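You operate a simulated robot arm through the tools that you are given. There is no shell and no other tool. Be economical: measure what you need, move in short steps, check, and stop when the job is done.

Carry out the task below with a simulated robot arm. There is one attempt and no reset: what you move stays moved.

JOB
Stir 2 spoons from the cream tin into the curd.
Fine: all on the counter under the window; curd in the white bowl; the tin's lid goes back on, the spoon back to its spot; spill nothing. Set down upright: spoon.

Only the result counts: the job must be done as asked and must still hold three seconds after the hand-in. Knocking over, shifting, dropping, spilling or breaking anything else fails it. A push-on lid holds only when it is set on centred and level and pressed home; a screw cap is set on level and turned clockwise until tight.

ROBOT AND FRAMES
A 7-joint arm with a two-finger parallel gripper, fixed in place. Base frame: the origin is at the foot of the arm, x ahead of it, y to its left, z up; the work surface is at about z = 0.84. Readings come in m, degrees, newtons and seconds.
With the tool pointing down near the work surface it reaches from about 0.3 to 0.7 m from the base axis. Its first joint turns from -66.0 to 66.0 degrees. Payload 1.57 kg.
The tool frame sits at the grasp point between the pads (the TCP): z along the fingers, y along the line on which they close. The tips reach 0.03 m beyond it. The gripper opens to 0.11 m. The fingers are 0.024 m wide and 0.012 m thick; the gripper's body (0.048 by 0.112 m) begins 0.078 m behind the TCP.
Orientation is told as [roll, pitch, yaw] about the base's x, y, z axes, in that order, counted from this pose: with the fingers straight down and closing along the base's y, the tool's x points along the base's -x, its y along +y and its z along -z.

CONTROLS
- The arm moves only by the tool jog_arm. Its arguments are lists of equal length, an entry for each row: "delta_pos": the shift along the tool's x, y, z in units of 40 mm (1.0 is 40 mm), a list of three; "angular": the turn, a rotation vector about the tool's x, y, z in units of 4 degrees (1.0 is 4 degrees), a list of three; "gripper": the gripper command, from -1 (shut) to 1 (fully open), values between in proportion. In form: {"delta_pos": [[dx, dy, dz], ...], "angular": [[ax, ay, az], ...], "gripper": [gripper, ...]}. A call has 1 to 12 rows; each row shifts and turns the commanded pose from where the row before left it, along the tool's axes as they then stand. A call with a number of a shift or a turn outside -1 to 1 is refused whole. Rows are played at 5 a second. More than 0.05 m and 8.6 degrees between two rows, or a gripper value outside its range, and nothing of the call is played. Where a pose cannot be reached the arm comes as near as it can. A force on the tool above 40 N (or 10 N above the force at the start of the call, whichever is more), or a blocked arm, ends the call early, and 0.2 s more pass. The fingers move at their own pace (about 0.108 m/s each) and stop on an object; they squeeze with about 30 N. The grip force told is the motor's: it shows also when the fingers shut on nothing. Time passes only in rows, and 0.2 s behind the last, so rows that do not move let the fingers close. It gives the time, the measured TCP pose, the force on the tool (base axes), the opening and the grip force at its end, in the units of the frame above (readings bear some noise), with the torque about the TCP (base axes, N m) and any sound that the robot's microphone picked up, and new pictures: "show" is both (left out), scene, wrist or none.
- Cameras (640 x 400 px; columns grow to the right, rows downward): "scene" is fixed at [0.1922, -0.4304, 1.3853]; the picture's right is [0.40, -0.92, 0.00], its down [-0.68, -0.30, -0.67] and it looks along [0.61, 0.27, -0.75] (base axes); focal length 214 px, centre (320, 200). "wrist" rides on the gripper at [0.07, 0.016, -0.141] in the tool frame; the picture's right is [-0.23, 0.97, 0.00], its down [-0.86, -0.20, -0.48] and it looks along [-0.47, -0.11, 0.88] (tool axes); focal length 222 px, centre (320, 200). There is no depth. A picture from a camera that has moved, and an enlarged one, comes with that camera's place and axes in the base frame and with its lens. The place of the scene camera against the robot may be out by one fixed shift of up to 0.012 m in any direction.
- enlarge(camera, box): a new picture of the part [left, top, right, bottom] of that camera's present view, enlarged. It takes no simulated time.
- close_job(): hands the job in; it is judged then, once.

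Work in short steps. Places have to be worked out from the pictures, the camera data and where the tool is seen: move nearer, look again, correct. Check each grasp and each placing, and mend what went wrong. You have 120 turns and 200 pictures in all, those below and enlarged ones among them. Open the gripper and draw the arm clear of the work before you hand the job in, unless the task says otherwise; then end with one line.

The tools are called after ">>>" by a JSON object that holds its "op" and its "data". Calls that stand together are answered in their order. jog_arm: Moves the arm, as the interface text tells. Its arguments: {"type":"object","properties":{"delta_pos":{"type":"array","items":{"type":"array","items":{"type":"number"}}},"angular":{"type":"array","items":{"type":"array","items":{"type":"number"}}},"gripper":{"type":"array","items":{"type":"number"}},"show":{"type":"string","enum":["both","scene","wrist","none"]}},"required":["delta_pos","angular","gripper"]} The other tools are called the same way: enlarge (camera, box) takes an enlarged picture of a part of a camera's view; close_job () hands the job in.

At the start:

```text
time_s: 0.0
ee_pos: [0.4722, -0.0982, 1.2249]
tool_rot: [-0.1, -0.1, 0.0]
force: [0.5, 0.4, 0.3]
wrist_torque: [-0.02, 0.0, 0.01]
gripper_width: 0.1098
finger_force: 0.1
```

scene: 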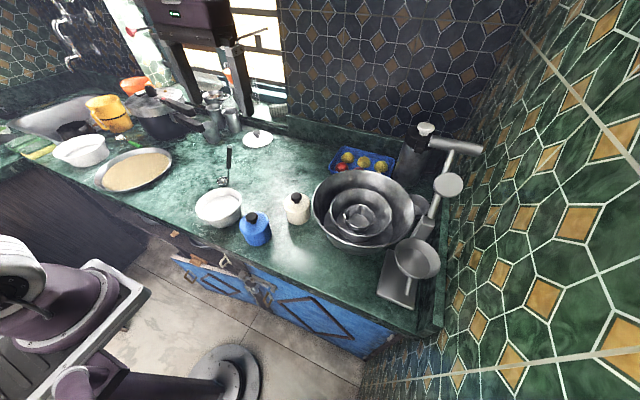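
wrist: 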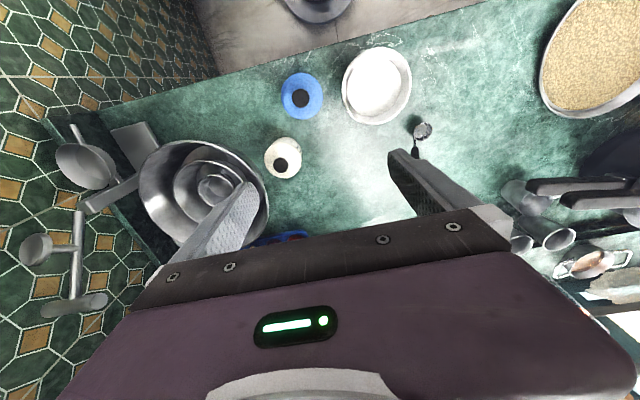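

I start by enlarging the area with the bowl, tins and spoon from both cameras.

>>> {"op": "enlarge", "data": {"camera": "scene", "box": [180, 120, 340, 260]}}

>>> {"op": "enlarge", "data": {"camera": "wrist", "box": [240, 40, 460, 200]}}

```text
2.86 times, centred on (260, 190) of scene
camera zoom: at [0.1922, -0.4304, 1.3853], right [0.4, -0.92, 0.0], down [-0.68, -0.3, -0.67], along [0.61, 0.27, -0.75], focal length 613 px, centre (491, 229)
```

zoom: 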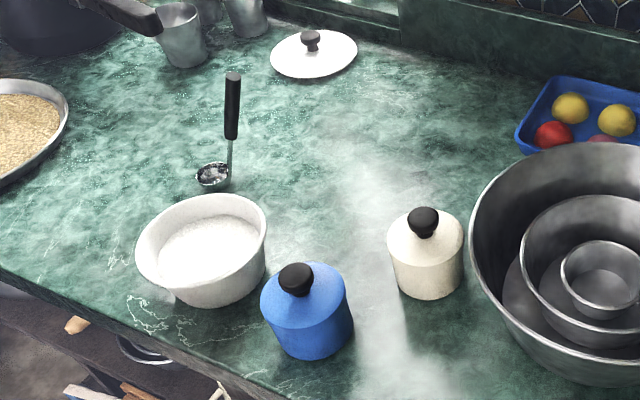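

```text
2.50 times, centred on (350, 120) of wrist
camera zoom: at [0.403, -0.0803, 1.3662], right [0.23, 0.97, 0.0], down [0.86, -0.2, 0.48], along [0.47, -0.11, -0.88], focal length 555 px, centre (245, 400)
```

zoom: 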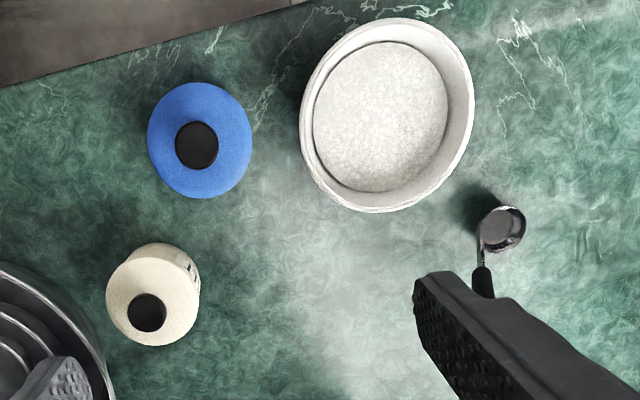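

The cream-coloured tin is near (0.54, -0.20) with its knob top at about z 0.93, and the white bowl is near (0.44, 0.02). The ladle-like spoon leans up from about (0.565, 0.12). I move closer to look at the tin's lid and label.

>>> {"op": "jog_arm", "data": {"delta_pos": [[0.14, -0.64, 0.78], [0.14, -0.64, 0.78], [0.14, -0.64, 0.78], [0.14, -0.64, 0.78]], "angular": [[0, 0, 0], [0, 0, 0], [0, 0, 0], [0, 0, 0]], "gripper": [1, 1, 1, 1], "show": "both"}}

```text
time_s: 1.0
ee_pos: [0.45, -0.2016, 1.0993]
tool_rot: [0.0, -0.1, 0.0]
force: [0.2, 0.5, -0.8]
wrist_torque: [0.03, -0.02, 0.01]
gripper_width: 0.1103
finger_force: 0.0
camera wrist: at [0.3804, -0.1836, 1.2407], right [0.23, 0.97, 0.0], down [0.86, -0.2, 0.48], along [0.47, -0.11, -0.88], focal length 222 px, centre (320, 200)
```

scene: 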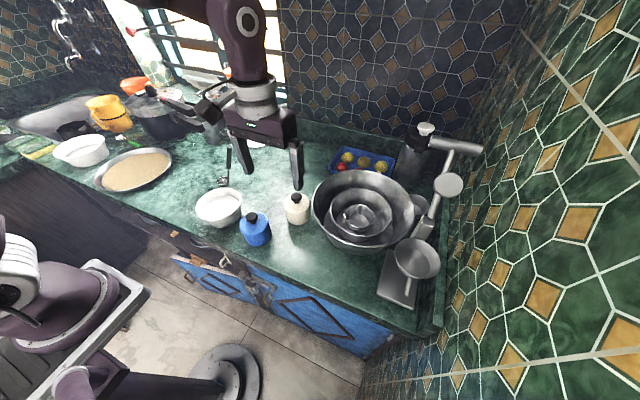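
wrist: 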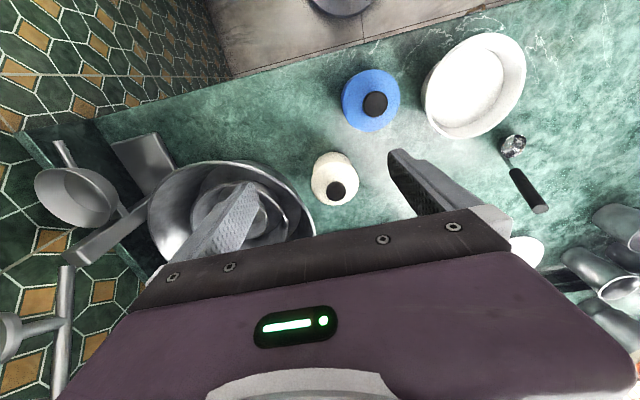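

>>> {"op": "enlarge", "data": {"camera": "wrist", "box": [290, 40, 450, 220]}}

>>> {"op": "enlarge", "data": {"camera": "wrist", "box": [470, 110, 590, 230]}}

>>> {"op": "enlarge", "data": {"camera": "scene", "box": [235, 180, 325, 250]}}

```text
2.22 times, centred on (370, 130) of wrist
camera zoom: at [0.3804, -0.1836, 1.2407], right [0.23, 0.97, 0.0], down [0.86, -0.2, 0.48], along [0.47, -0.11, -0.88], focal length 494 px, centre (209, 356)
```

zoom: 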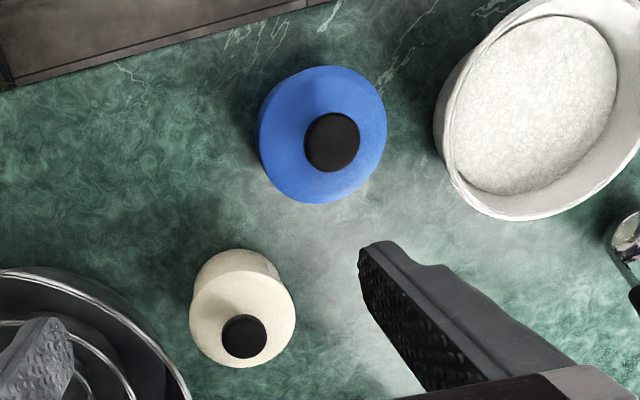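

```text
3.33 times, centred on (530, 170) of wrist
camera zoom: at [0.3804, -0.1836, 1.2407], right [0.23, 0.97, 0.0], down [0.86, -0.2, 0.48], along [0.47, -0.11, -0.88], focal length 740 px, centre (-380, 300)
```

zoom: 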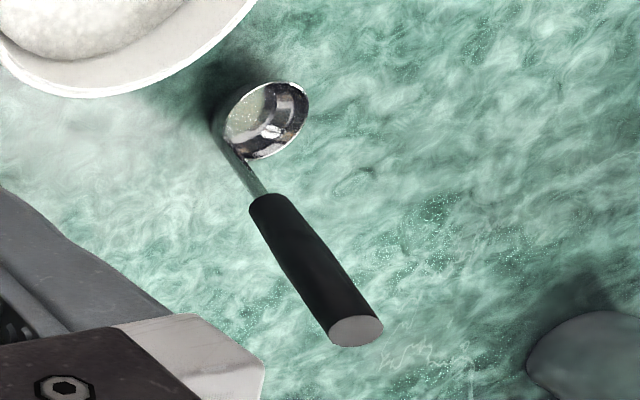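

```text
5.71 times, centred on (280, 215) of scene
camera zoom: at [0.1923, -0.4304, 1.3853], right [0.4, -0.92, 0.0], down [-0.68, -0.3, -0.67], along [0.61, 0.27, -0.75], focal length 1226 px, centre (549, 114)
```

zoom: 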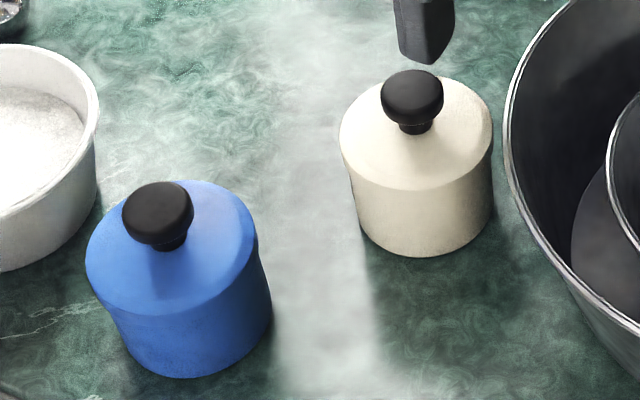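

The cream-coloured tin has a knob lid, but the first picture hinted at a label on its left side. I look from further left to read it and to get a second bearing on the spoon.

>>> {"op": "jog_arm", "data": {"delta_pos": [[-0.1, 1, 0], [-0.1, 1, 0], [-0.1, 1, 0], [-0.1, 1, 0], [-0.1, 1, 0.0]], "angular": [[1, 0, 0], [1, 0, 0], [1, 0, 0], [1, 0, 0], [1, 0, 0]], "gripper": [1, 1, 1, 1, 1], "show": "wrist"}}

```text
time_s: 2.2
ee_pos: [0.4732, -0.0032, 1.0711]
tool_rot: [-20.0, 0.0, -0.1]
force: [-0.2, 0.6, 0.6]
wrist_torque: [-0.03, 0.04, 0.0]
gripper_width: 0.1103
finger_force: 0.1
camera wrist: at [0.4014, 0.0624, 1.1985], right [0.23, 0.91, -0.33], down [0.85, -0.02, 0.52], along [0.47, -0.4, -0.79], focal length 222 px, centre (320, 200)
```

wrist: 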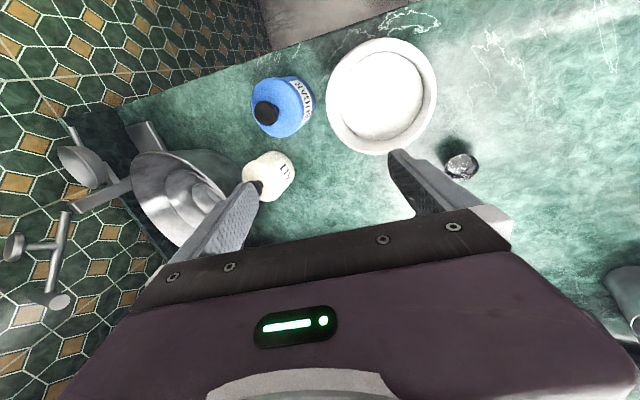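

>>> {"op": "enlarge", "data": {"camera": "wrist", "box": [230, 60, 330, 210]}}

>>> {"op": "enlarge", "data": {"camera": "wrist", "box": [370, 100, 530, 220]}}

```text
2.67 times, centred on (280, 135) of wrist
camera zoom: at [0.4014, 0.0624, 1.1985], right [0.23, 0.91, -0.33], down [0.85, -0.02, 0.52], along [0.47, -0.4, -0.79], focal length 592 px, centre (427, 373)
```

zoom: 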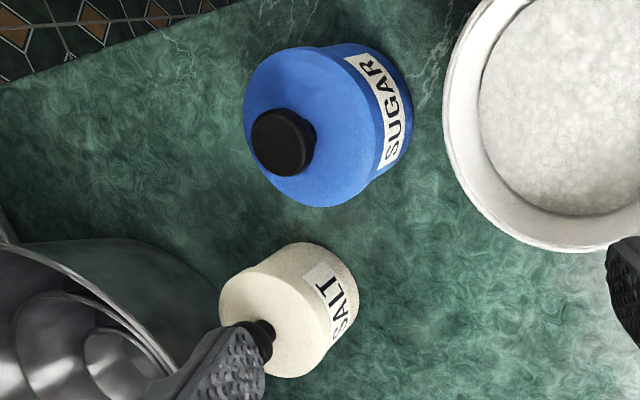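

```text
3.33 times, centred on (450, 160) of wrist
camera zoom: at [0.4014, 0.0624, 1.1985], right [0.23, 0.91, -0.33], down [0.85, -0.02, 0.52], along [0.47, -0.4, -0.79], focal length 740 px, centre (-113, 333)
```

zoom: 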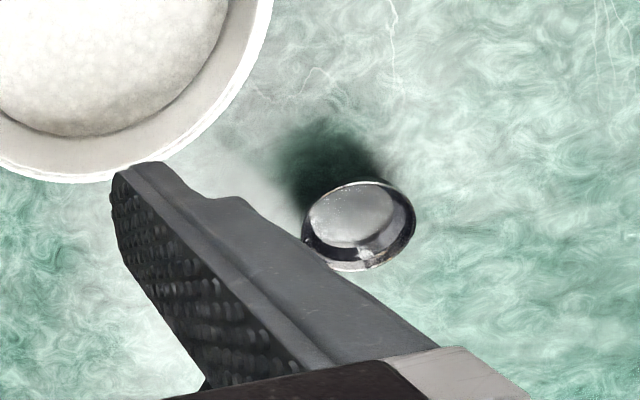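

The cream-coloured tin is labelled SALT and the other one, blue, SUGAR, so the cream tin is the salt one. I level the tool, lift and start yawing by 90° so that the fingers close along x, clear of the steel bowl beside the tin.

>>> {"op": "jog_arm", "data": {"delta_pos": [[0, 0, -0.6], [0, 0, -0.6], [0, 0, -0.6], [0, 0, -0.6], [0, 0, -0.3], [0, 0, 0], [0, 0, 0], [0, 0, 0], [0, 0, 0], [0, 0, 0], [0, 0, 0], [0, 0, 0]], "angular": [[-1, 0, 0], [-1, 0, 0], [-1, 0, 0], [-1, 0, 0], [-1, 0, 0], [0, 0, 1], [0, 0, 1], [0, 0, 1], [0, 0, 1], [0, 0, 1], [0, 0, 1], [0, 0, 1]], "gripper": [1, 1, 1, 1, 1, 1, 1, 1, 1, 1, 1, 1], "show": "none"}}

>>> {"op": "jog_arm", "data": {"delta_pos": [[0, 0, 0], [0, 0, 0], [0, 0, 0], [0, 0, 0], [0, 0, 0], [0, 0, 0], [0, 0, 0], [0, 0, 0], [0, 0, 0], [0, 0, 0], [0, 0, 0], [0, 0, 0]], "angular": [[0, 0, 1], [0, 0, 1], [0, 0, 1], [0, 0, 1], [0, 0, 1], [0, 0, 1], [0, 0, 1], [0, 0, 1], [0, 0, 1], [0, 0, 1], [0, 0, 1], [0, 0, 1]], "gripper": [1, 1, 1, 1, 1, 1, 1, 1, 1, 1, 1, 1], "show": "none"}}

>>> {"op": "jog_arm", "data": {"delta_pos": [[0, 0, 0], [0, 0, 0], [0, 0, 0], [0, 0, 0], [0, 0, 0]], "angular": [[0, 0, 1], [0, 0, 1], [0, 0, 1], [0, 0, 0.5], [0, 0, 0]], "gripper": [1, 1, 1, 1, 1], "show": "both"}}

```text
time_s: 4.8
ee_pos: [0.4698, 0.0205, 1.1774]
tool_rot: [0.0, 0.0, -28.1]
force: [0.0, -0.2, 0.0]
wrist_torque: [-0.02, -0.04, -0.01]
gripper_width: 0.11
finger_force: 0.0
```

```text
time_s: 7.4
ee_pos: [0.4705, 0.0209, 1.1783]
tool_rot: [0.1, 0.0, -76.0]
force: [0.8, 0.9, 0.6]
wrist_torque: [0.01, -0.05, 0.01]
gripper_width: 0.1101
finger_force: 0.0
```

```text
time_s: 8.6
ee_pos: [0.4708, 0.0198, 1.1769]
tool_rot: [0.0, 0.0, -90.1]
force: [0.3, -0.6, -0.1]
wrist_torque: [-0.03, -0.01, 0.04]
gripper_width: 0.1101
finger_force: 0.2
camera wrist: at [0.4866, 0.0916, 1.3185], right [0.97, -0.23, 0.0], down [-0.2, -0.85, 0.48], along [-0.11, -0.47, -0.88], focal length 222 px, centre (320, 200)
```

scene: 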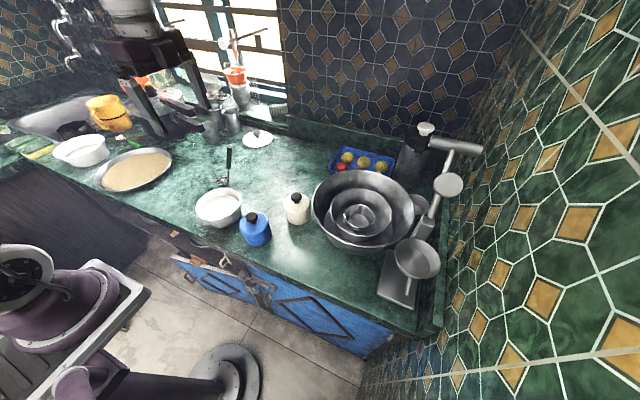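
wrist: 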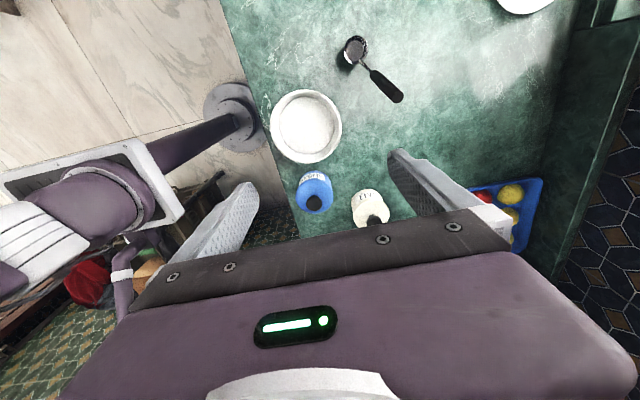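

Yaw of 90° is reachable. I enlarge the spoon here for another bearing on it.

>>> {"op": "enlarge", "data": {"camera": "wrist", "box": [310, 10, 430, 120]}}

```text
3.64 times, centred on (370, 65) of wrist
camera zoom: at [0.4866, 0.0916, 1.3185], right [0.97, -0.23, 0.0], down [-0.2, -0.85, 0.48], along [-0.11, -0.47, -0.88], focal length 808 px, centre (138, 691)
```

zoom: 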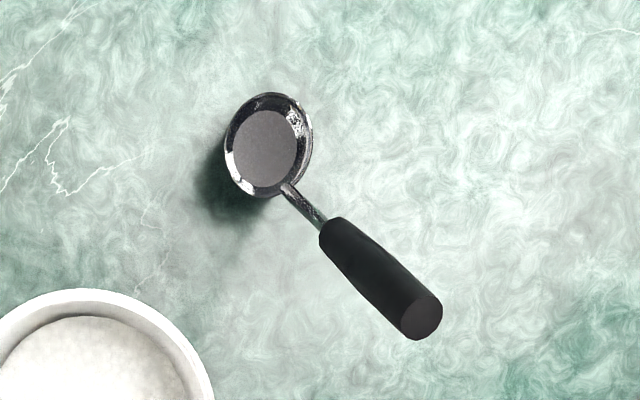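

The spoon handle runs from about (0.571, 0.079, 0.913) to (0.579, 0.047, 1.006). Next I move above the salt tin's knob with the gripper partly open.

>>> {"op": "jog_arm", "data": {"delta_pos": [[-0.875, 0.275, 0.53], [-0.875, 0.275, 0.53], [-0.875, 0.275, 0.53], [-0.875, 0.275, 0.53], [-0.875, 0.275, 0.53], [-0.875, 0.275, 0.53]], "angular": [[0, 0, 0], [0, 0, 0], [0, 0, 0], [0, 0, 0], [0, 0, 0], [0, 0, 0]], "gripper": [0.1, 0.1, 0.1, 0.1, 0.1, 0.1], "show": "both"}}

```text
time_s: 10.0
ee_pos: [0.5367, -0.1897, 1.0489]
tool_rot: [0.0, 0.0, -90.0]
force: [0.4, -0.1, -1.1]
wrist_torque: [0.03, 0.0, 0.0]
gripper_width: 0.0605
finger_force: 0.0
camera wrist: at [0.5516, -0.1187, 1.191], right [0.97, -0.23, 0.0], down [-0.2, -0.86, 0.48], along [-0.11, -0.47, -0.88], focal length 222 px, centre (320, 200)
```

scene: 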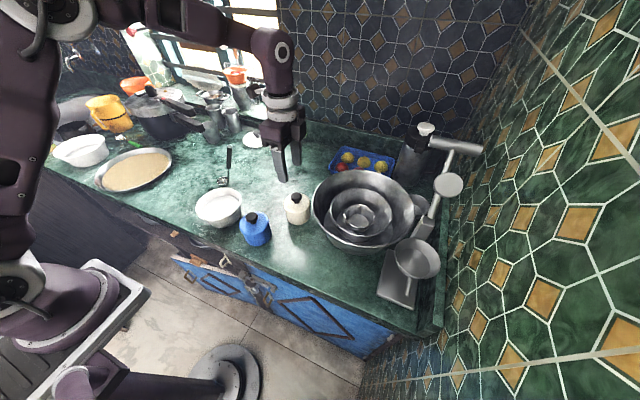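
wrist: 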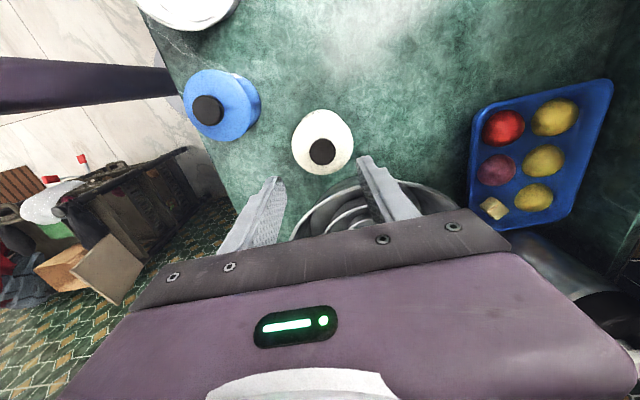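

The knob appears nearly straight below, at about (0.5365, -0.194). I enlarge to judge the lid and the steel bowl's clearance.

>>> {"op": "enlarge", "data": {"camera": "wrist", "box": [230, 90, 430, 240]}}

>>> {"op": "enlarge", "data": {"camera": "scene", "box": [250, 130, 350, 230]}}

```text
2.67 times, centred on (330, 165) of wrist
camera zoom: at [0.5516, -0.1187, 1.191], right [0.97, -0.23, 0.0], down [-0.2, -0.86, 0.48], along [-0.11, -0.47, -0.88], focal length 592 px, centre (293, 293)
```

zoom: 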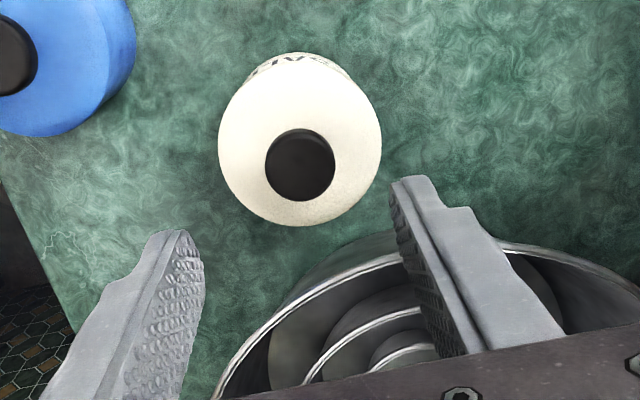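

```text
4.00 times, centred on (300, 180) of scene
camera zoom: at [0.1923, -0.4304, 1.3853], right [0.4, -0.92, 0.0], down [-0.68, -0.3, -0.67], along [0.61, 0.27, -0.75], focal length 858 px, centre (400, 280)
```

zoom: 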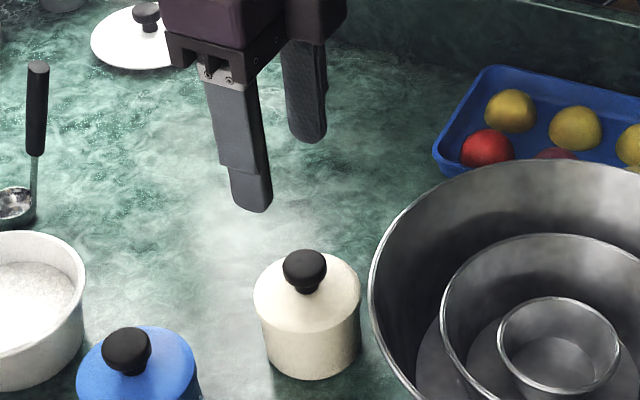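

The knob is about 3 cm in diameter and stands about 3 cm above the lid rim, and the fingers clear the steel bowl. I descend to TCP z ≈ 0.945 around the knob.

>>> {"op": "jog_arm", "data": {"delta_pos": [[-0.1, 0, 0.85], [0, 0, 0.85], [0, 0, 0.6], [0, 0, 0.3]], "angular": [[0, 0, 0], [0, 0, 0], [0, 0, 0], [0, 0, 0]], "gripper": [0.1, 0.1, 0.1, 0.1], "show": "both"}}

```text
time_s: 11.0
ee_pos: [0.5365, -0.1938, 0.9438]
tool_rot: [0.0, 0.0, -90.0]
force: [0.3, -0.3, 0.2]
wrist_torque: [-0.02, -0.02, 0.0]
gripper_width: 0.0601
finger_force: 0.0
camera wrist: at [0.5522, -0.1226, 1.0869], right [0.97, -0.23, 0.0], down [-0.2, -0.86, 0.48], along [-0.11, -0.47, -0.88], focal length 222 px, centre (320, 200)
```

scene: 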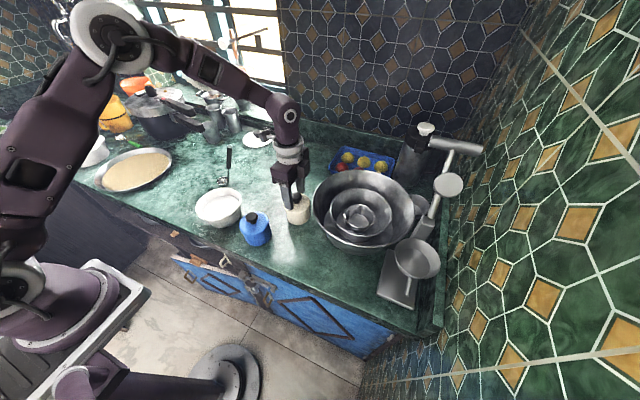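
wrist: 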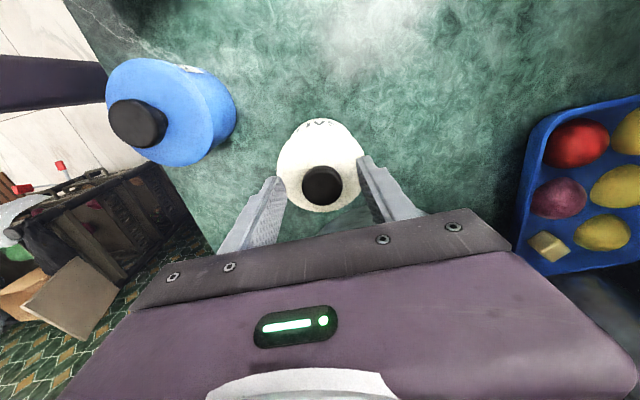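

The knob sits centred between the fingers, its top at about z 0.931. I lower 8 mm and close.

>>> {"op": "jog_arm", "data": {"delta_pos": [[0, 0, 0.2], [0, 0, 0], [0, 0, 0], [0, 0, 0]], "angular": [[0, 0, 0], [0, 0, 0], [0, 0, 0], [0, 0, 0]], "gripper": [0.1, -1, -1, -1], "show": "wrist"}}

```text
time_s: 12.0
ee_pos: [0.5372, -0.1945, 0.9382]
tool_rot: [0.3, -0.2, -90.0]
force: [9.3, -2.3, 17.3]
wrist_torque: [-0.08, -0.31, 0.07]
gripper_width: 0.0306
finger_force: 30.0
camera wrist: at [0.5528, -0.1225, 1.08], right [0.97, -0.23, 0.0], down [-0.2, -0.85, 0.48], along [-0.11, -0.47, -0.88], focal length 222 px, centre (320, 200)
```

wrist: 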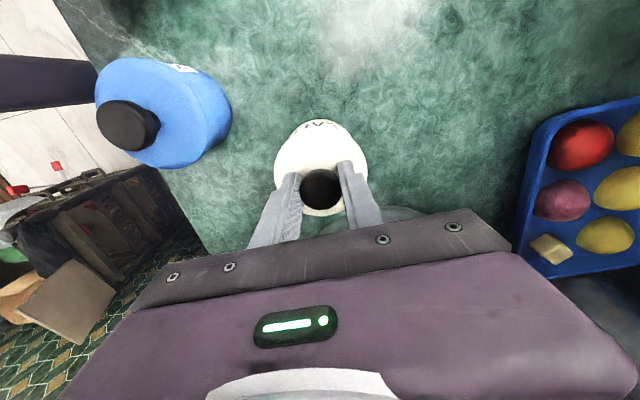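

The knob is gripped at 30.6 mm with slight downward pressure. I lift in small steps to see whether the lid comes free.

>>> {"op": "jog_arm", "data": {"delta_pos": [[0, 0, -0.1], [0, 0, -0.1]], "angular": [[0, 0, 0], [0, 0, 0]], "gripper": [-1, -1], "show": "none"}}

```text
time_s: 12.6
ee_pos: [0.5363, -0.1937, 0.9456]
tool_rot: [0.0, 0.1, -90.1]
force: [0.4, -0.5, -0.8]
wrist_torque: [-0.02, 0.01, 0.0]
gripper_width: 0.0306
finger_force: 30.0
heard: snap
```

A snap was heard and the load is only about 0.8 N, so the push-on lid came off. I lift it clear and look.

>>> {"op": "jog_arm", "data": {"delta_pos": [[0, 0, -0.25], [0, 0, -0.5], [0, 0, -0.7], [0, 0, -0.7]], "angular": [[0, 0, 0], [0, 0, 0], [0, 0, 0], [0, 0, 0]], "gripper": [-1, -1, -1, -1], "show": "both"}}

```text
time_s: 13.6
ee_pos: [0.5364, -0.1943, 1.0329]
tool_rot: [0.0, -0.1, -90.1]
force: [-0.3, 0.7, 0.0]
wrist_torque: [0.01, -0.01, -0.01]
gripper_width: 0.0303
finger_force: 29.9
camera wrist: at [0.5525, -0.1222, 1.1733], right [0.97, -0.23, 0.0], down [-0.2, -0.85, 0.48], along [-0.11, -0.47, -0.88], focal length 222 px, centre (320, 200)
```

scene: 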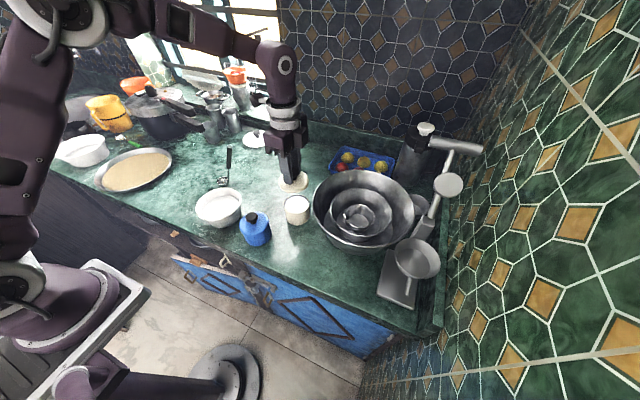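
wrist: 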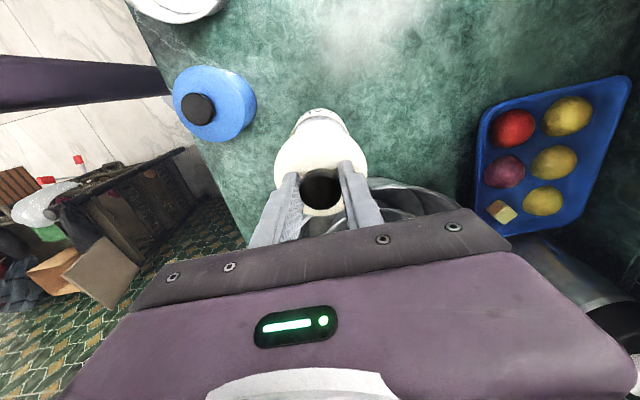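

The lid is off and held level. I carry it to the clear counter at about (0.62, -0.10) and lower it.

>>> {"op": "jog_arm", "data": {"delta_pos": [[0.785, 0.7, 0], [0.785, 0.7, 0], [0.785, 0.7, 0], [0, 0, 0.8], [0, 0, 0.8], [0, 0, 0.8], [0, 0, 0.7]], "angular": [[0, 0, 0], [0, 0, 0], [0, 0, 0], [0, 0, 0], [0, 0, 0], [0, 0, 0], [0, 0, 0]], "gripper": [-1, -1, -1, -1, -1, -1, -1], "show": "both"}}

```text
time_s: 15.2
ee_pos: [0.6207, -0.0994, 0.9079]
tool_rot: [0.0, 0.0, -89.9]
force: [-0.3, -0.5, -0.6]
wrist_torque: [-0.01, -0.02, 0.02]
gripper_width: 0.0302
finger_force: 29.8
camera wrist: at [0.6373, -0.0281, 1.0489], right [0.97, -0.23, 0.0], down [-0.2, -0.86, 0.48], along [-0.11, -0.47, -0.88], focal length 222 px, centre (320, 200)
```

scene: 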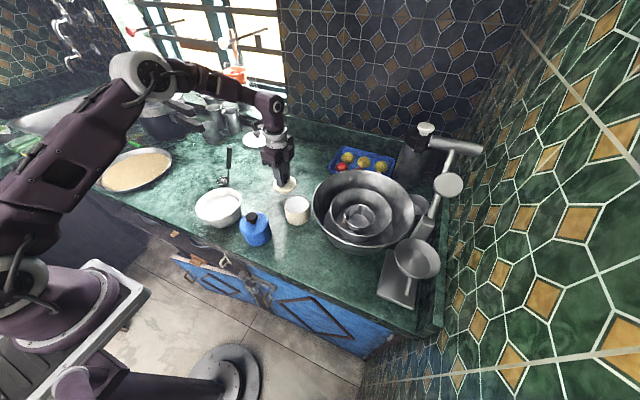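
wrist: 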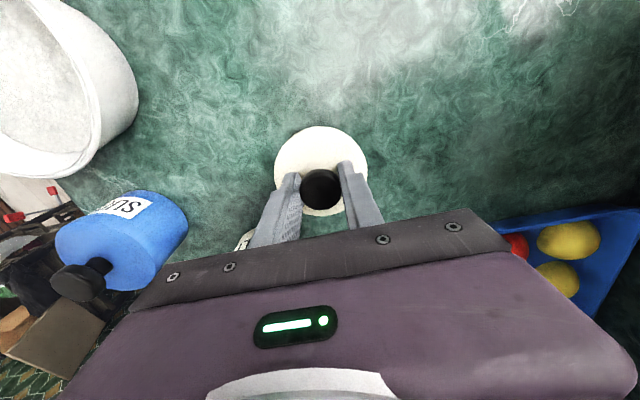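

The lid hangs a little above the counter. I go down in small steps until contact.

>>> {"op": "jog_arm", "data": {"delta_pos": [[0, 0, 0.2], [0, 0, 0.15], [0, 0, 0.1]], "angular": [[0, 0, 0], [0, 0, 0], [0, 0, 0]], "gripper": [-1, -1, -1], "show": "none"}}

```text
time_s: 16.0
ee_pos: [0.6206, -0.1003, 0.8887]
tool_rot: [0.0, 0.0, -90.0]
force: [-0.3, -0.9, 0.0]
wrist_torque: [0.0, 0.01, 0.03]
gripper_width: 0.0302
finger_force: 29.8
```

>>> {"op": "jog_arm", "data": {"delta_pos": [[0, 0, 0.08], [0, 0, 0.08]], "angular": [[0, 0, 0], [0, 0, 0]], "gripper": [-1, -1], "show": "none"}}

```text
time_s: 16.6
ee_pos: [0.6219, -0.1005, 0.885]
tool_rot: [0.1, 0.0, -90.0]
force: [-5.0, 2.5, 21.3]
wrist_torque: [0.06, 0.33, 0.0]
gripper_width: 0.0304
finger_force: 30.1
```

Contact came at TCP z ≈ 0.886. I ease off, open and rise.

>>> {"op": "jog_arm", "data": {"delta_pos": [[0, 0, -0.08], [0, 0, 0], [0, 0, 0], [0, 0, -0.6], [0, 0, -0.9], [0, 0, -0.9], [0, 0, -0.9]], "angular": [[0, 0, 0], [0, 0, 0], [0, 0, 0], [0, 0, 0], [0, 0, 0], [0, 0, 0], [0, 0, 0]], "gripper": [-1, 0.1, 0.1, 0.1, 0.1, 0.1, 0.1], "show": "both"}}

```text
time_s: 18.2
ee_pos: [0.6208, -0.0998, 1.019]
tool_rot: [0.0, 0.1, -90.0]
force: [0.5, 0.5, -0.2]
wrist_torque: [-0.05, 0.0, -0.05]
gripper_width: 0.0603
finger_force: 0.1
camera wrist: at [0.6362, -0.0271, 1.1606], right [0.97, -0.23, 0.0], down [-0.2, -0.86, 0.48], along [-0.11, -0.47, -0.88], focal length 222 px, centre (320, 200)
```

scene: 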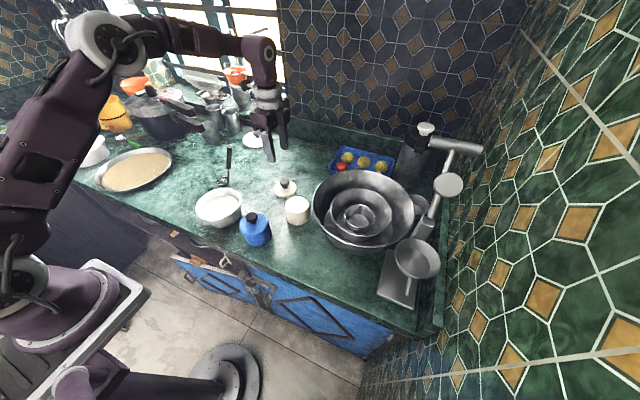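
wrist: 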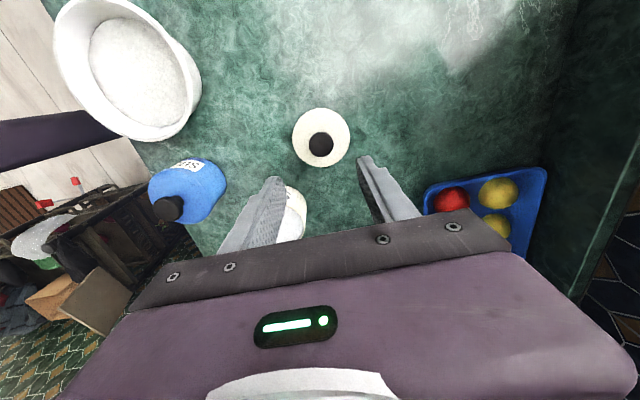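

The lid sits upright. I look into the open tin and the curd bowl.

>>> {"op": "enlarge", "data": {"camera": "scene", "box": [185, 140, 335, 250]}}

```text
3.64 times, centred on (260, 195) of scene
camera zoom: at [0.1922, -0.4304, 1.3853], right [0.4, -0.92, 0.0], down [-0.68, -0.3, -0.67], along [0.61, 0.27, -0.75], focal length 780 px, centre (538, 218)
```

zoom: 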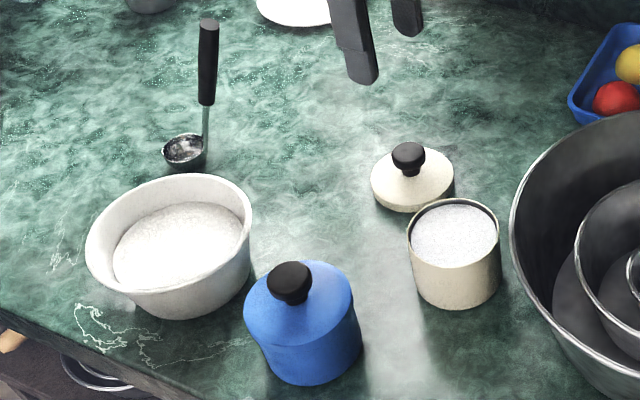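

The lid rests upright and the tin is nearly full, the salt just below the rim. Before gripping the spoon I test in free air that the tool can lean about 70° pointing toward -y, as needed for pouring.

>>> {"op": "jog_arm", "data": {"delta_pos": [[0.62, -0.62, -0.7], [0.62, -0.62, -0.7], [0.62, -0.62, -0.7], [0.62, -0.62, -0.7], [0.62, -0.62, -0.7], [0.62, -0.62, -0.7], [0, 0, 0], [0, 0, 0], [0, 0, 0], [0, 0, 0], [0, 0, 0], [0, 0, 0]], "angular": [[0, 0, 0], [0, 0, 0], [0, 0, 0], [0, 0, 0], [0, 0, 0], [0, 0, 0], [0, -1, 0], [0, -1, 0], [0, -1, 0], [0, -1, 0], [0, -1, 0], [0, -1, 0]], "gripper": [0.1, 0.1, 0.1, 0.1, 0.1, 0.1, 0.1, 0.1, 0.1, 0.1, 0.1, 0.1], "show": "none"}}

>>> {"op": "jog_arm", "data": {"delta_pos": [[0, 0, 0], [0, 0, 0], [0, 0, 0], [0, 0, 0], [0, 0, 0], [0, 0, 0], [0, 0, 0], [0, 0, 0], [0, 0, 0], [0, 0, 0], [0, 0, 0], [0, 0, 0]], "angular": [[0, -1, 0], [0, -1, 0], [0, -1, 0], [0, -1, 0], [0, -1, 0], [0, -1, 0], [0, -1, 0], [0, -1, 0], [0, -1, 0], [0, -1, 0], [0, -1, 0], [0, -1, 0]], "gripper": [0.1, 0.1, 0.1, 0.1, 0.1, 0.1, 0.1, 0.1, 0.1, 0.1, 0.1, 0.1], "show": "scene"}}

```text
time_s: 20.8
ee_pos: [0.4711, 0.049, 1.1869]
tool_rot: [0.0, -24.0, -90.1]
force: [-0.3, -0.2, 0.0]
wrist_torque: [0.0, -0.01, -0.01]
gripper_width: 0.0605
finger_force: 0.0
```

```text
time_s: 23.4
ee_pos: [0.471, 0.0481, 1.1881]
tool_rot: [0.0, -72.1, -90.0]
force: [0.4, 0.5, 0.5]
wrist_torque: [0.02, 0.0, 0.0]
gripper_width: 0.0605
finger_force: 0.0
```

scene: 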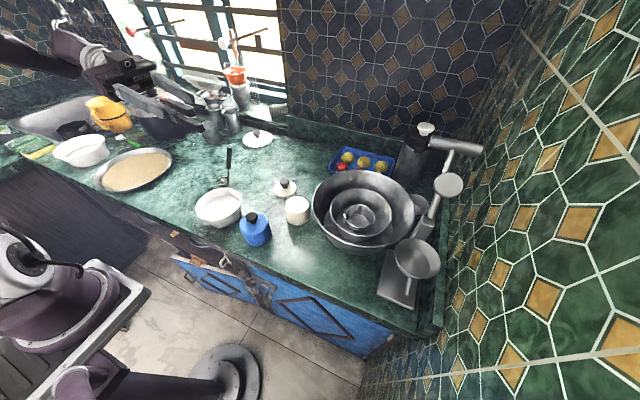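

The pouring lean is reachable. I turn back to a +36° lean, body toward -y and close to the handle's own slope, plus a slight x tilt to match the handle.

>>> {"op": "jog_arm", "data": {"delta_pos": [[0, 0, 0], [0, 0, 0], [0, 0, 0], [0, 0, 0], [0, 0, 0], [0, 0, 0], [0, 0, 0], [0, 0, 0], [0, 0, 0], [0, 0, 0], [0, 0, 0], [0, 0, 0]], "angular": [[0, 1, 0], [0, 1, 0], [0, 1, 0], [0, 1, 0], [0, 1, 0], [0, 1, 0], [0, 1, 0], [0, 1, 0], [0, 1, 0], [0, 1, 0], [0, 1, 0], [0, 1, 0]], "gripper": [0.1, 0.1, 0.1, 0.1, 0.1, 0.1, 0.1, 0.1, 0.1, 0.1, 0.1, 0.1], "show": "none"}}

>>> {"op": "jog_arm", "data": {"delta_pos": [[0, 0, 0], [0, 0, 0], [0, 0, 0], [0, 0, 0], [0, 0, 0], [0, 0, 0], [0, 0, 0], [0, 0, 0], [0, 0, 0], [0, 0, 0], [0, 0, 0], [0, 0, 0]], "angular": [[0, 1, 0], [0, 1, 0], [0, 1, 0], [0, 1, 0], [0, 1, 0], [0, 1, 0], [0, 1, 0], [0, 1, 0], [0, 1, 0], [0, 1, 0], [0, 1, 0], [0, 1, 0]], "gripper": [0.1, 0.1, 0.1, 0.1, 0.1, 0.1, 0.1, 0.1, 0.1, 0.1, 0.1, 0.1], "show": "none"}}

>>> {"op": "jog_arm", "data": {"delta_pos": [[0, 0.9, 0], [0, 0.9, 0], [0, 0.95, 0], [-0.9, 0, 0], [-0.9, 0, 0]], "angular": [[0, 1, 0], [0, 1, 0], [0, 1, 0], [0.5, 0, 0], [0.5, 0, 0]], "gripper": [0.1, 0.1, 0.1, 0.1, 0.1], "show": "both"}}

```text
time_s: 26.0
ee_pos: [0.4726, 0.0487, 1.1863]
tool_rot: [0.0, -24.0, -90.1]
force: [-0.1, 0.4, 0.5]
wrist_torque: [-0.02, -0.01, -0.01]
gripper_width: 0.0604
finger_force: 0.1
```

```text
time_s: 28.6
ee_pos: [0.472, 0.0506, 1.1863]
tool_rot: [0.0, 24.1, -90.0]
force: [-0.1, -0.7, 0.2]
wrist_torque: [-0.04, 0.01, -0.02]
gripper_width: 0.0605
finger_force: 0.2
```

```text
time_s: 29.8
ee_pos: [0.5816, -0.0097, 1.1442]
tool_rot: [-4.0, 36.1, -89.9]
force: [-0.1, -0.2, -0.3]
wrist_torque: [0.04, 0.0, -0.04]
gripper_width: 0.0604
finger_force: 0.1
camera wrist: at [0.6078, -0.0339, 1.2985], right [0.97, -0.14, -0.19], down [-0.16, -0.98, -0.11], along [-0.17, 0.13, -0.98], focal length 222 px, centre (320, 200)
```

scene: 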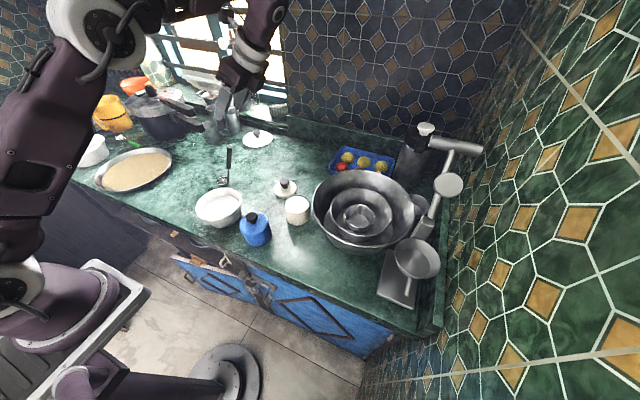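
wrist: 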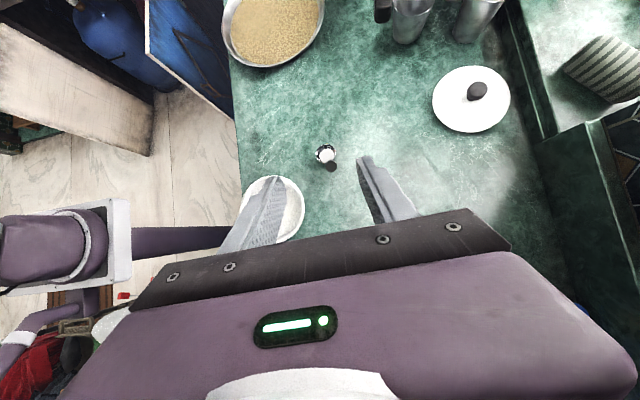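

The handle top again resolves to (0.580, 0.048, 1.006). I align with the approach line and advance to a standoff.

>>> {"op": "jog_arm", "data": {"delta_pos": [[-0.56, 0.09, 0.7], [-0.56, 0.09, 0.7], [0, 0, 0.6]], "angular": [[0, 0, 0], [0, 0, 0], [0, 0, 0]], "gripper": [0.1, 0.1, 0.1], "show": "both"}}

```text
time_s: 30.6
ee_pos: [0.5839, -0.0001, 1.0523]
tool_rot: [-4.1, 35.9, -90.0]
force: [0.1, -0.2, -0.3]
wrist_torque: [-0.01, 0.01, 0.01]
gripper_width: 0.0605
finger_force: 0.2
camera wrist: at [0.609, -0.0234, 1.2068], right [0.97, -0.14, -0.19], down [-0.17, -0.98, -0.1], along [-0.17, 0.13, -0.98], focal length 222 px, centre (320, 200)
```

scene: 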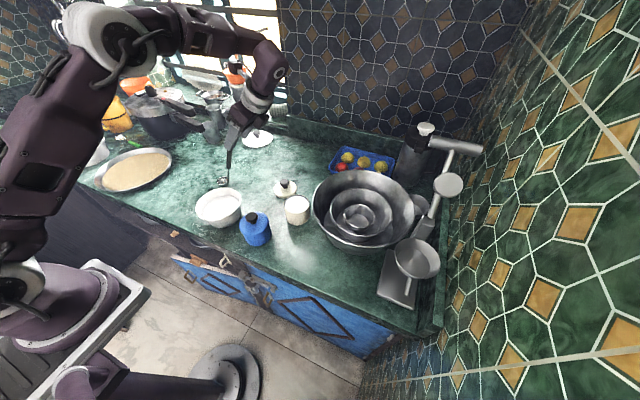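
wrist: 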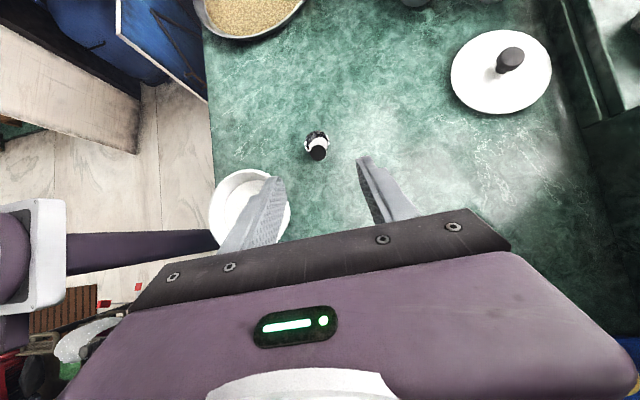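

The handle is centred between the fingers. I advance 90 mm along the approach and check before closing.

>>> {"op": "jog_arm", "data": {"delta_pos": [[0, 0, 0.75], [0, 0, 0.75], [0, 0, 0.75]], "angular": [[0, 0, 0], [0, 0, 0], [0, 0, 0]], "gripper": [0.1, 0.1, 0.1], "show": "both"}}

```text
time_s: 31.4
ee_pos: [0.5766, 0.0548, 0.9802]
tool_rot: [-4.0, 35.9, -90.0]
force: [0.2, 1.1, -0.5]
wrist_torque: [-0.01, 0.02, -0.01]
gripper_width: 0.0605
finger_force: 0.1
camera wrist: at [0.6028, 0.0308, 1.1343], right [0.97, -0.14, -0.19], down [-0.17, -0.98, -0.1], along [-0.17, 0.13, -0.98], focal length 222 px, centre (320, 200)
```

scene: 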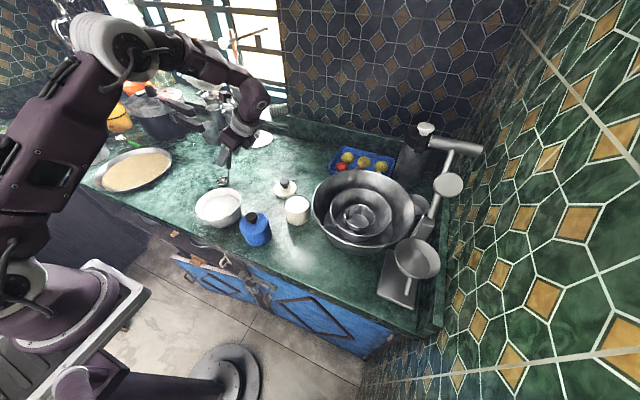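
wrist: 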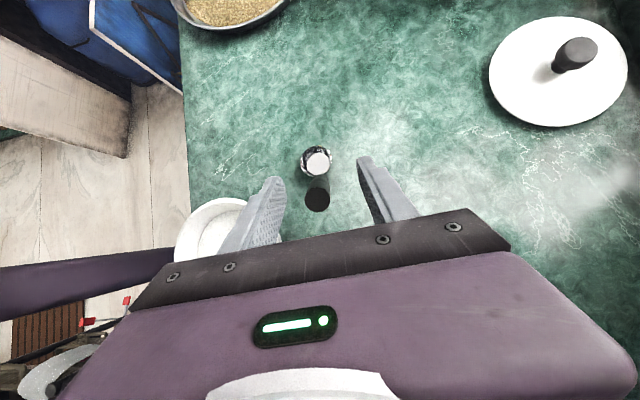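

The handle is between the pads, so I close on it without moving.

>>> {"op": "jog_arm", "data": {"delta_pos": [[0, 0, 0], [0, 0, 0], [0, 0, 0]], "angular": [[0, 0, 0], [0, 0, 0], [0, 0, 0]], "gripper": [-1, -1, -1], "show": "both"}}

```text
time_s: 32.2
ee_pos: [0.5769, 0.0538, 0.9801]
tool_rot: [-4.0, 36.0, -90.0]
force: [-3.0, 0.9, 4.0]
wrist_torque: [0.34, 0.51, 0.17]
gripper_width: 0.0157
finger_force: 30.5
camera wrist: at [0.6027, 0.0307, 1.1348], right [0.97, -0.14, -0.19], down [-0.17, -0.98, -0.11], along [-0.17, 0.13, -0.98], focal length 222 px, centre (320, 200)
```

scene: 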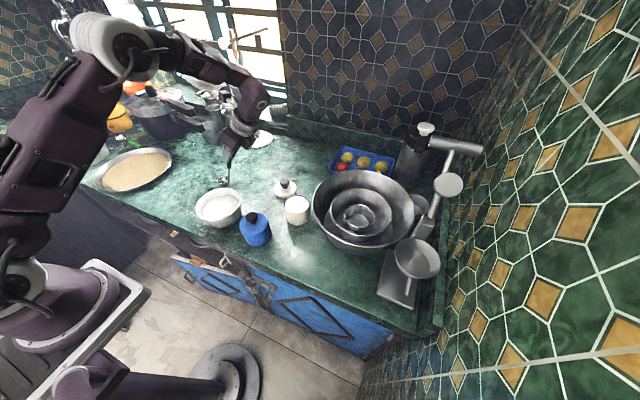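
wrist: 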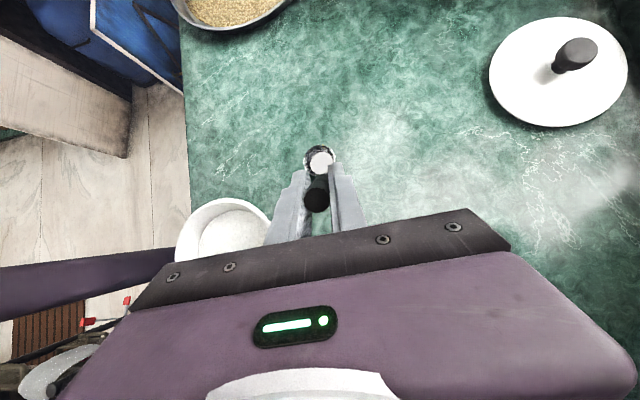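

The grip holds at 15.7 mm. I lift straight up about 11 cm and check the spoon's pose in the hand.

>>> {"op": "jog_arm", "data": {"delta_pos": [[0.2, -0.02, -0.27], [0.588, -0.056, -0.807], [0.588, -0.056, -0.807], [0.4, -0.04, -0.55]], "angular": [[0, 0, 0], [0, 0, 0], [0, 0, 0], [0, 0, 0]], "gripper": [-1, -1, -1, -1], "show": "both"}}

>>> {"op": "enlarge", "data": {"camera": "wrist", "box": [260, 120, 380, 220]}}

>>> {"op": "enlarge", "data": {"camera": "scene", "box": [185, 110, 305, 210]}}

```text
time_s: 33.2
ee_pos: [0.5775, 0.0528, 1.1007]
tool_rot: [-4.0, 36.0, -90.1]
force: [0.0, -0.5, -1.0]
wrist_torque: [-0.04, -0.01, 0.02]
gripper_width: 0.0153
finger_force: 30.1
camera wrist: at [0.6036, 0.0298, 1.2558], right [0.97, -0.14, -0.19], down [-0.17, -0.98, -0.1], along [-0.17, 0.13, -0.98], focal length 222 px, centre (320, 200)
```

scene: 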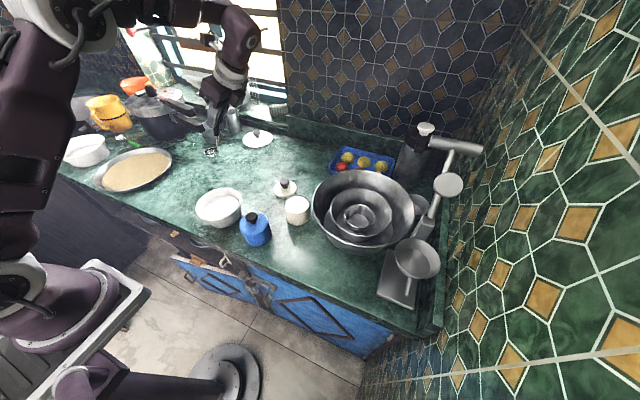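
wrist: 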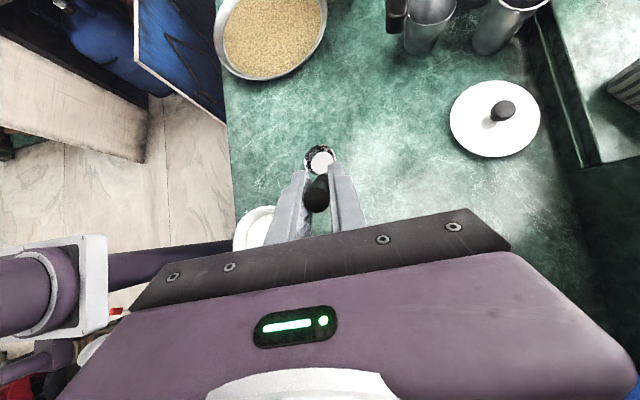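

```text
4.00 times, centred on (320, 170) of wrist
camera zoom: at [0.6036, 0.0298, 1.2558], right [0.97, -0.14, -0.19], down [-0.17, -0.98, -0.1], along [-0.17, 0.13, -0.98], focal length 888 px, centre (320, 320)
```

zoom: 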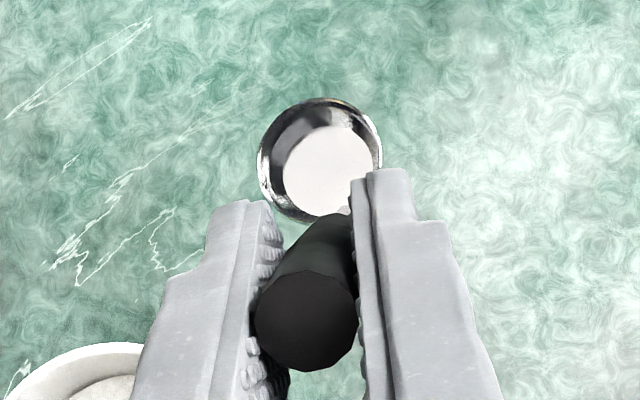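

```text
4.00 times, centred on (245, 160) of scene
camera zoom: at [0.1922, -0.4304, 1.3853], right [0.4, -0.92, 0.0], down [-0.68, -0.3, -0.67], along [0.61, 0.27, -0.75], focal length 858 px, centre (620, 360)
```

zoom: 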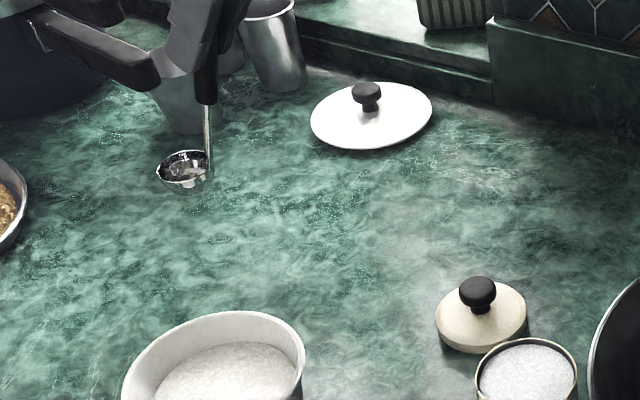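

The spoon is held firmly. Its bowl is about 40 mm wide, level, and offset about (-0.014, 0.064, -0.12) from the TCP. I carry it over the tin at height and check the alignment.

>>> {"op": "jog_arm", "data": {"delta_pos": [[-0.786, -0.124, -0.565], [-0.786, -0.124, -0.565], [-0.786, -0.124, -0.565], [-0.786, -0.124, -0.565], [-0.786, -0.124, -0.565], [-0.786, -0.124, -0.565], [-0.786, -0.124, -0.565], [-0.786, -0.124, -0.565]], "angular": [[0, 0, 0], [0, 0, 0], [0, 0, 0], [0, 0, 0], [0, 0, 0], [0, 0, 0], [0, 0, 0], [0, 0, 0]], "gripper": [-1, -1, -1, -1, -1, -1, -1, -1], "show": "scene"}}

>>> {"op": "enlarge", "data": {"camera": "wrist", "box": [250, 100, 400, 220]}}

>>> {"op": "enlarge", "data": {"camera": "scene", "box": [240, 130, 350, 230]}}

```text
time_s: 35.0
ee_pos: [0.56, -0.1601, 1.1022]
tool_rot: [-4.0, 36.0, -90.0]
force: [0.6, 0.0, -0.5]
wrist_torque: [-0.06, 0.02, 0.01]
gripper_width: 0.0153
finger_force: 29.5
out of reach, approached as far as the arm can: row 6, 7, 8
```

scene: 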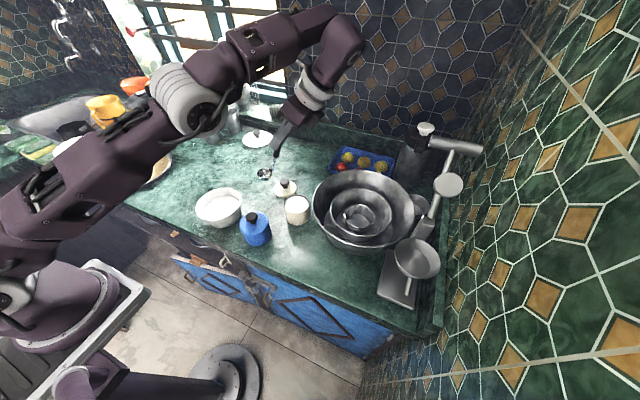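

```text
3.33 times, centred on (325, 160) of wrist
camera zoom: at [0.5845, -0.1835, 1.2565], right [0.97, -0.14, -0.19], down [-0.17, -0.98, -0.11], along [-0.17, 0.13, -0.98], focal length 740 px, centre (303, 333)
```

zoom: 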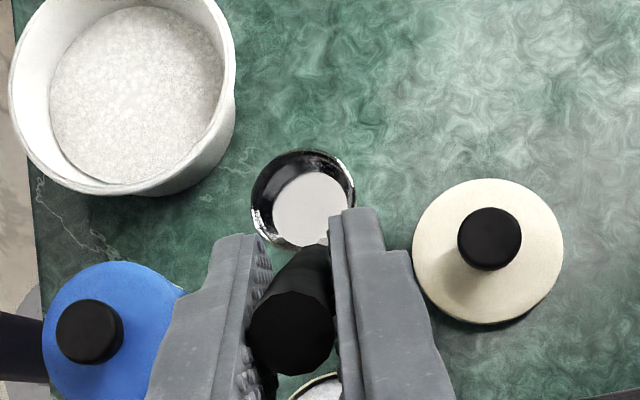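

```text
4.00 times, centred on (295, 180) of scene
camera zoom: at [0.1922, -0.4305, 1.3853], right [0.4, -0.92, 0.0], down [-0.68, -0.3, -0.67], along [0.61, 0.27, -0.75], focal length 858 px, centre (420, 280)
```

zoom: 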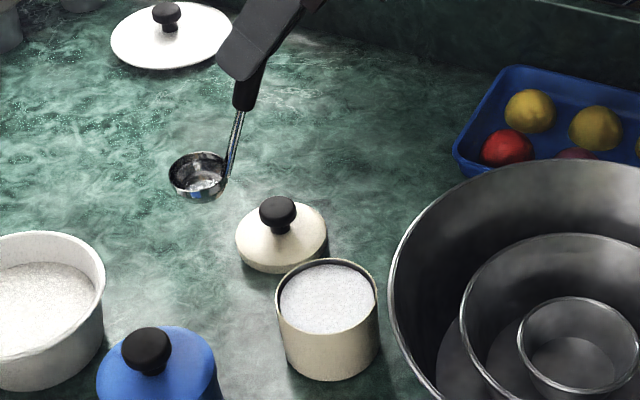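

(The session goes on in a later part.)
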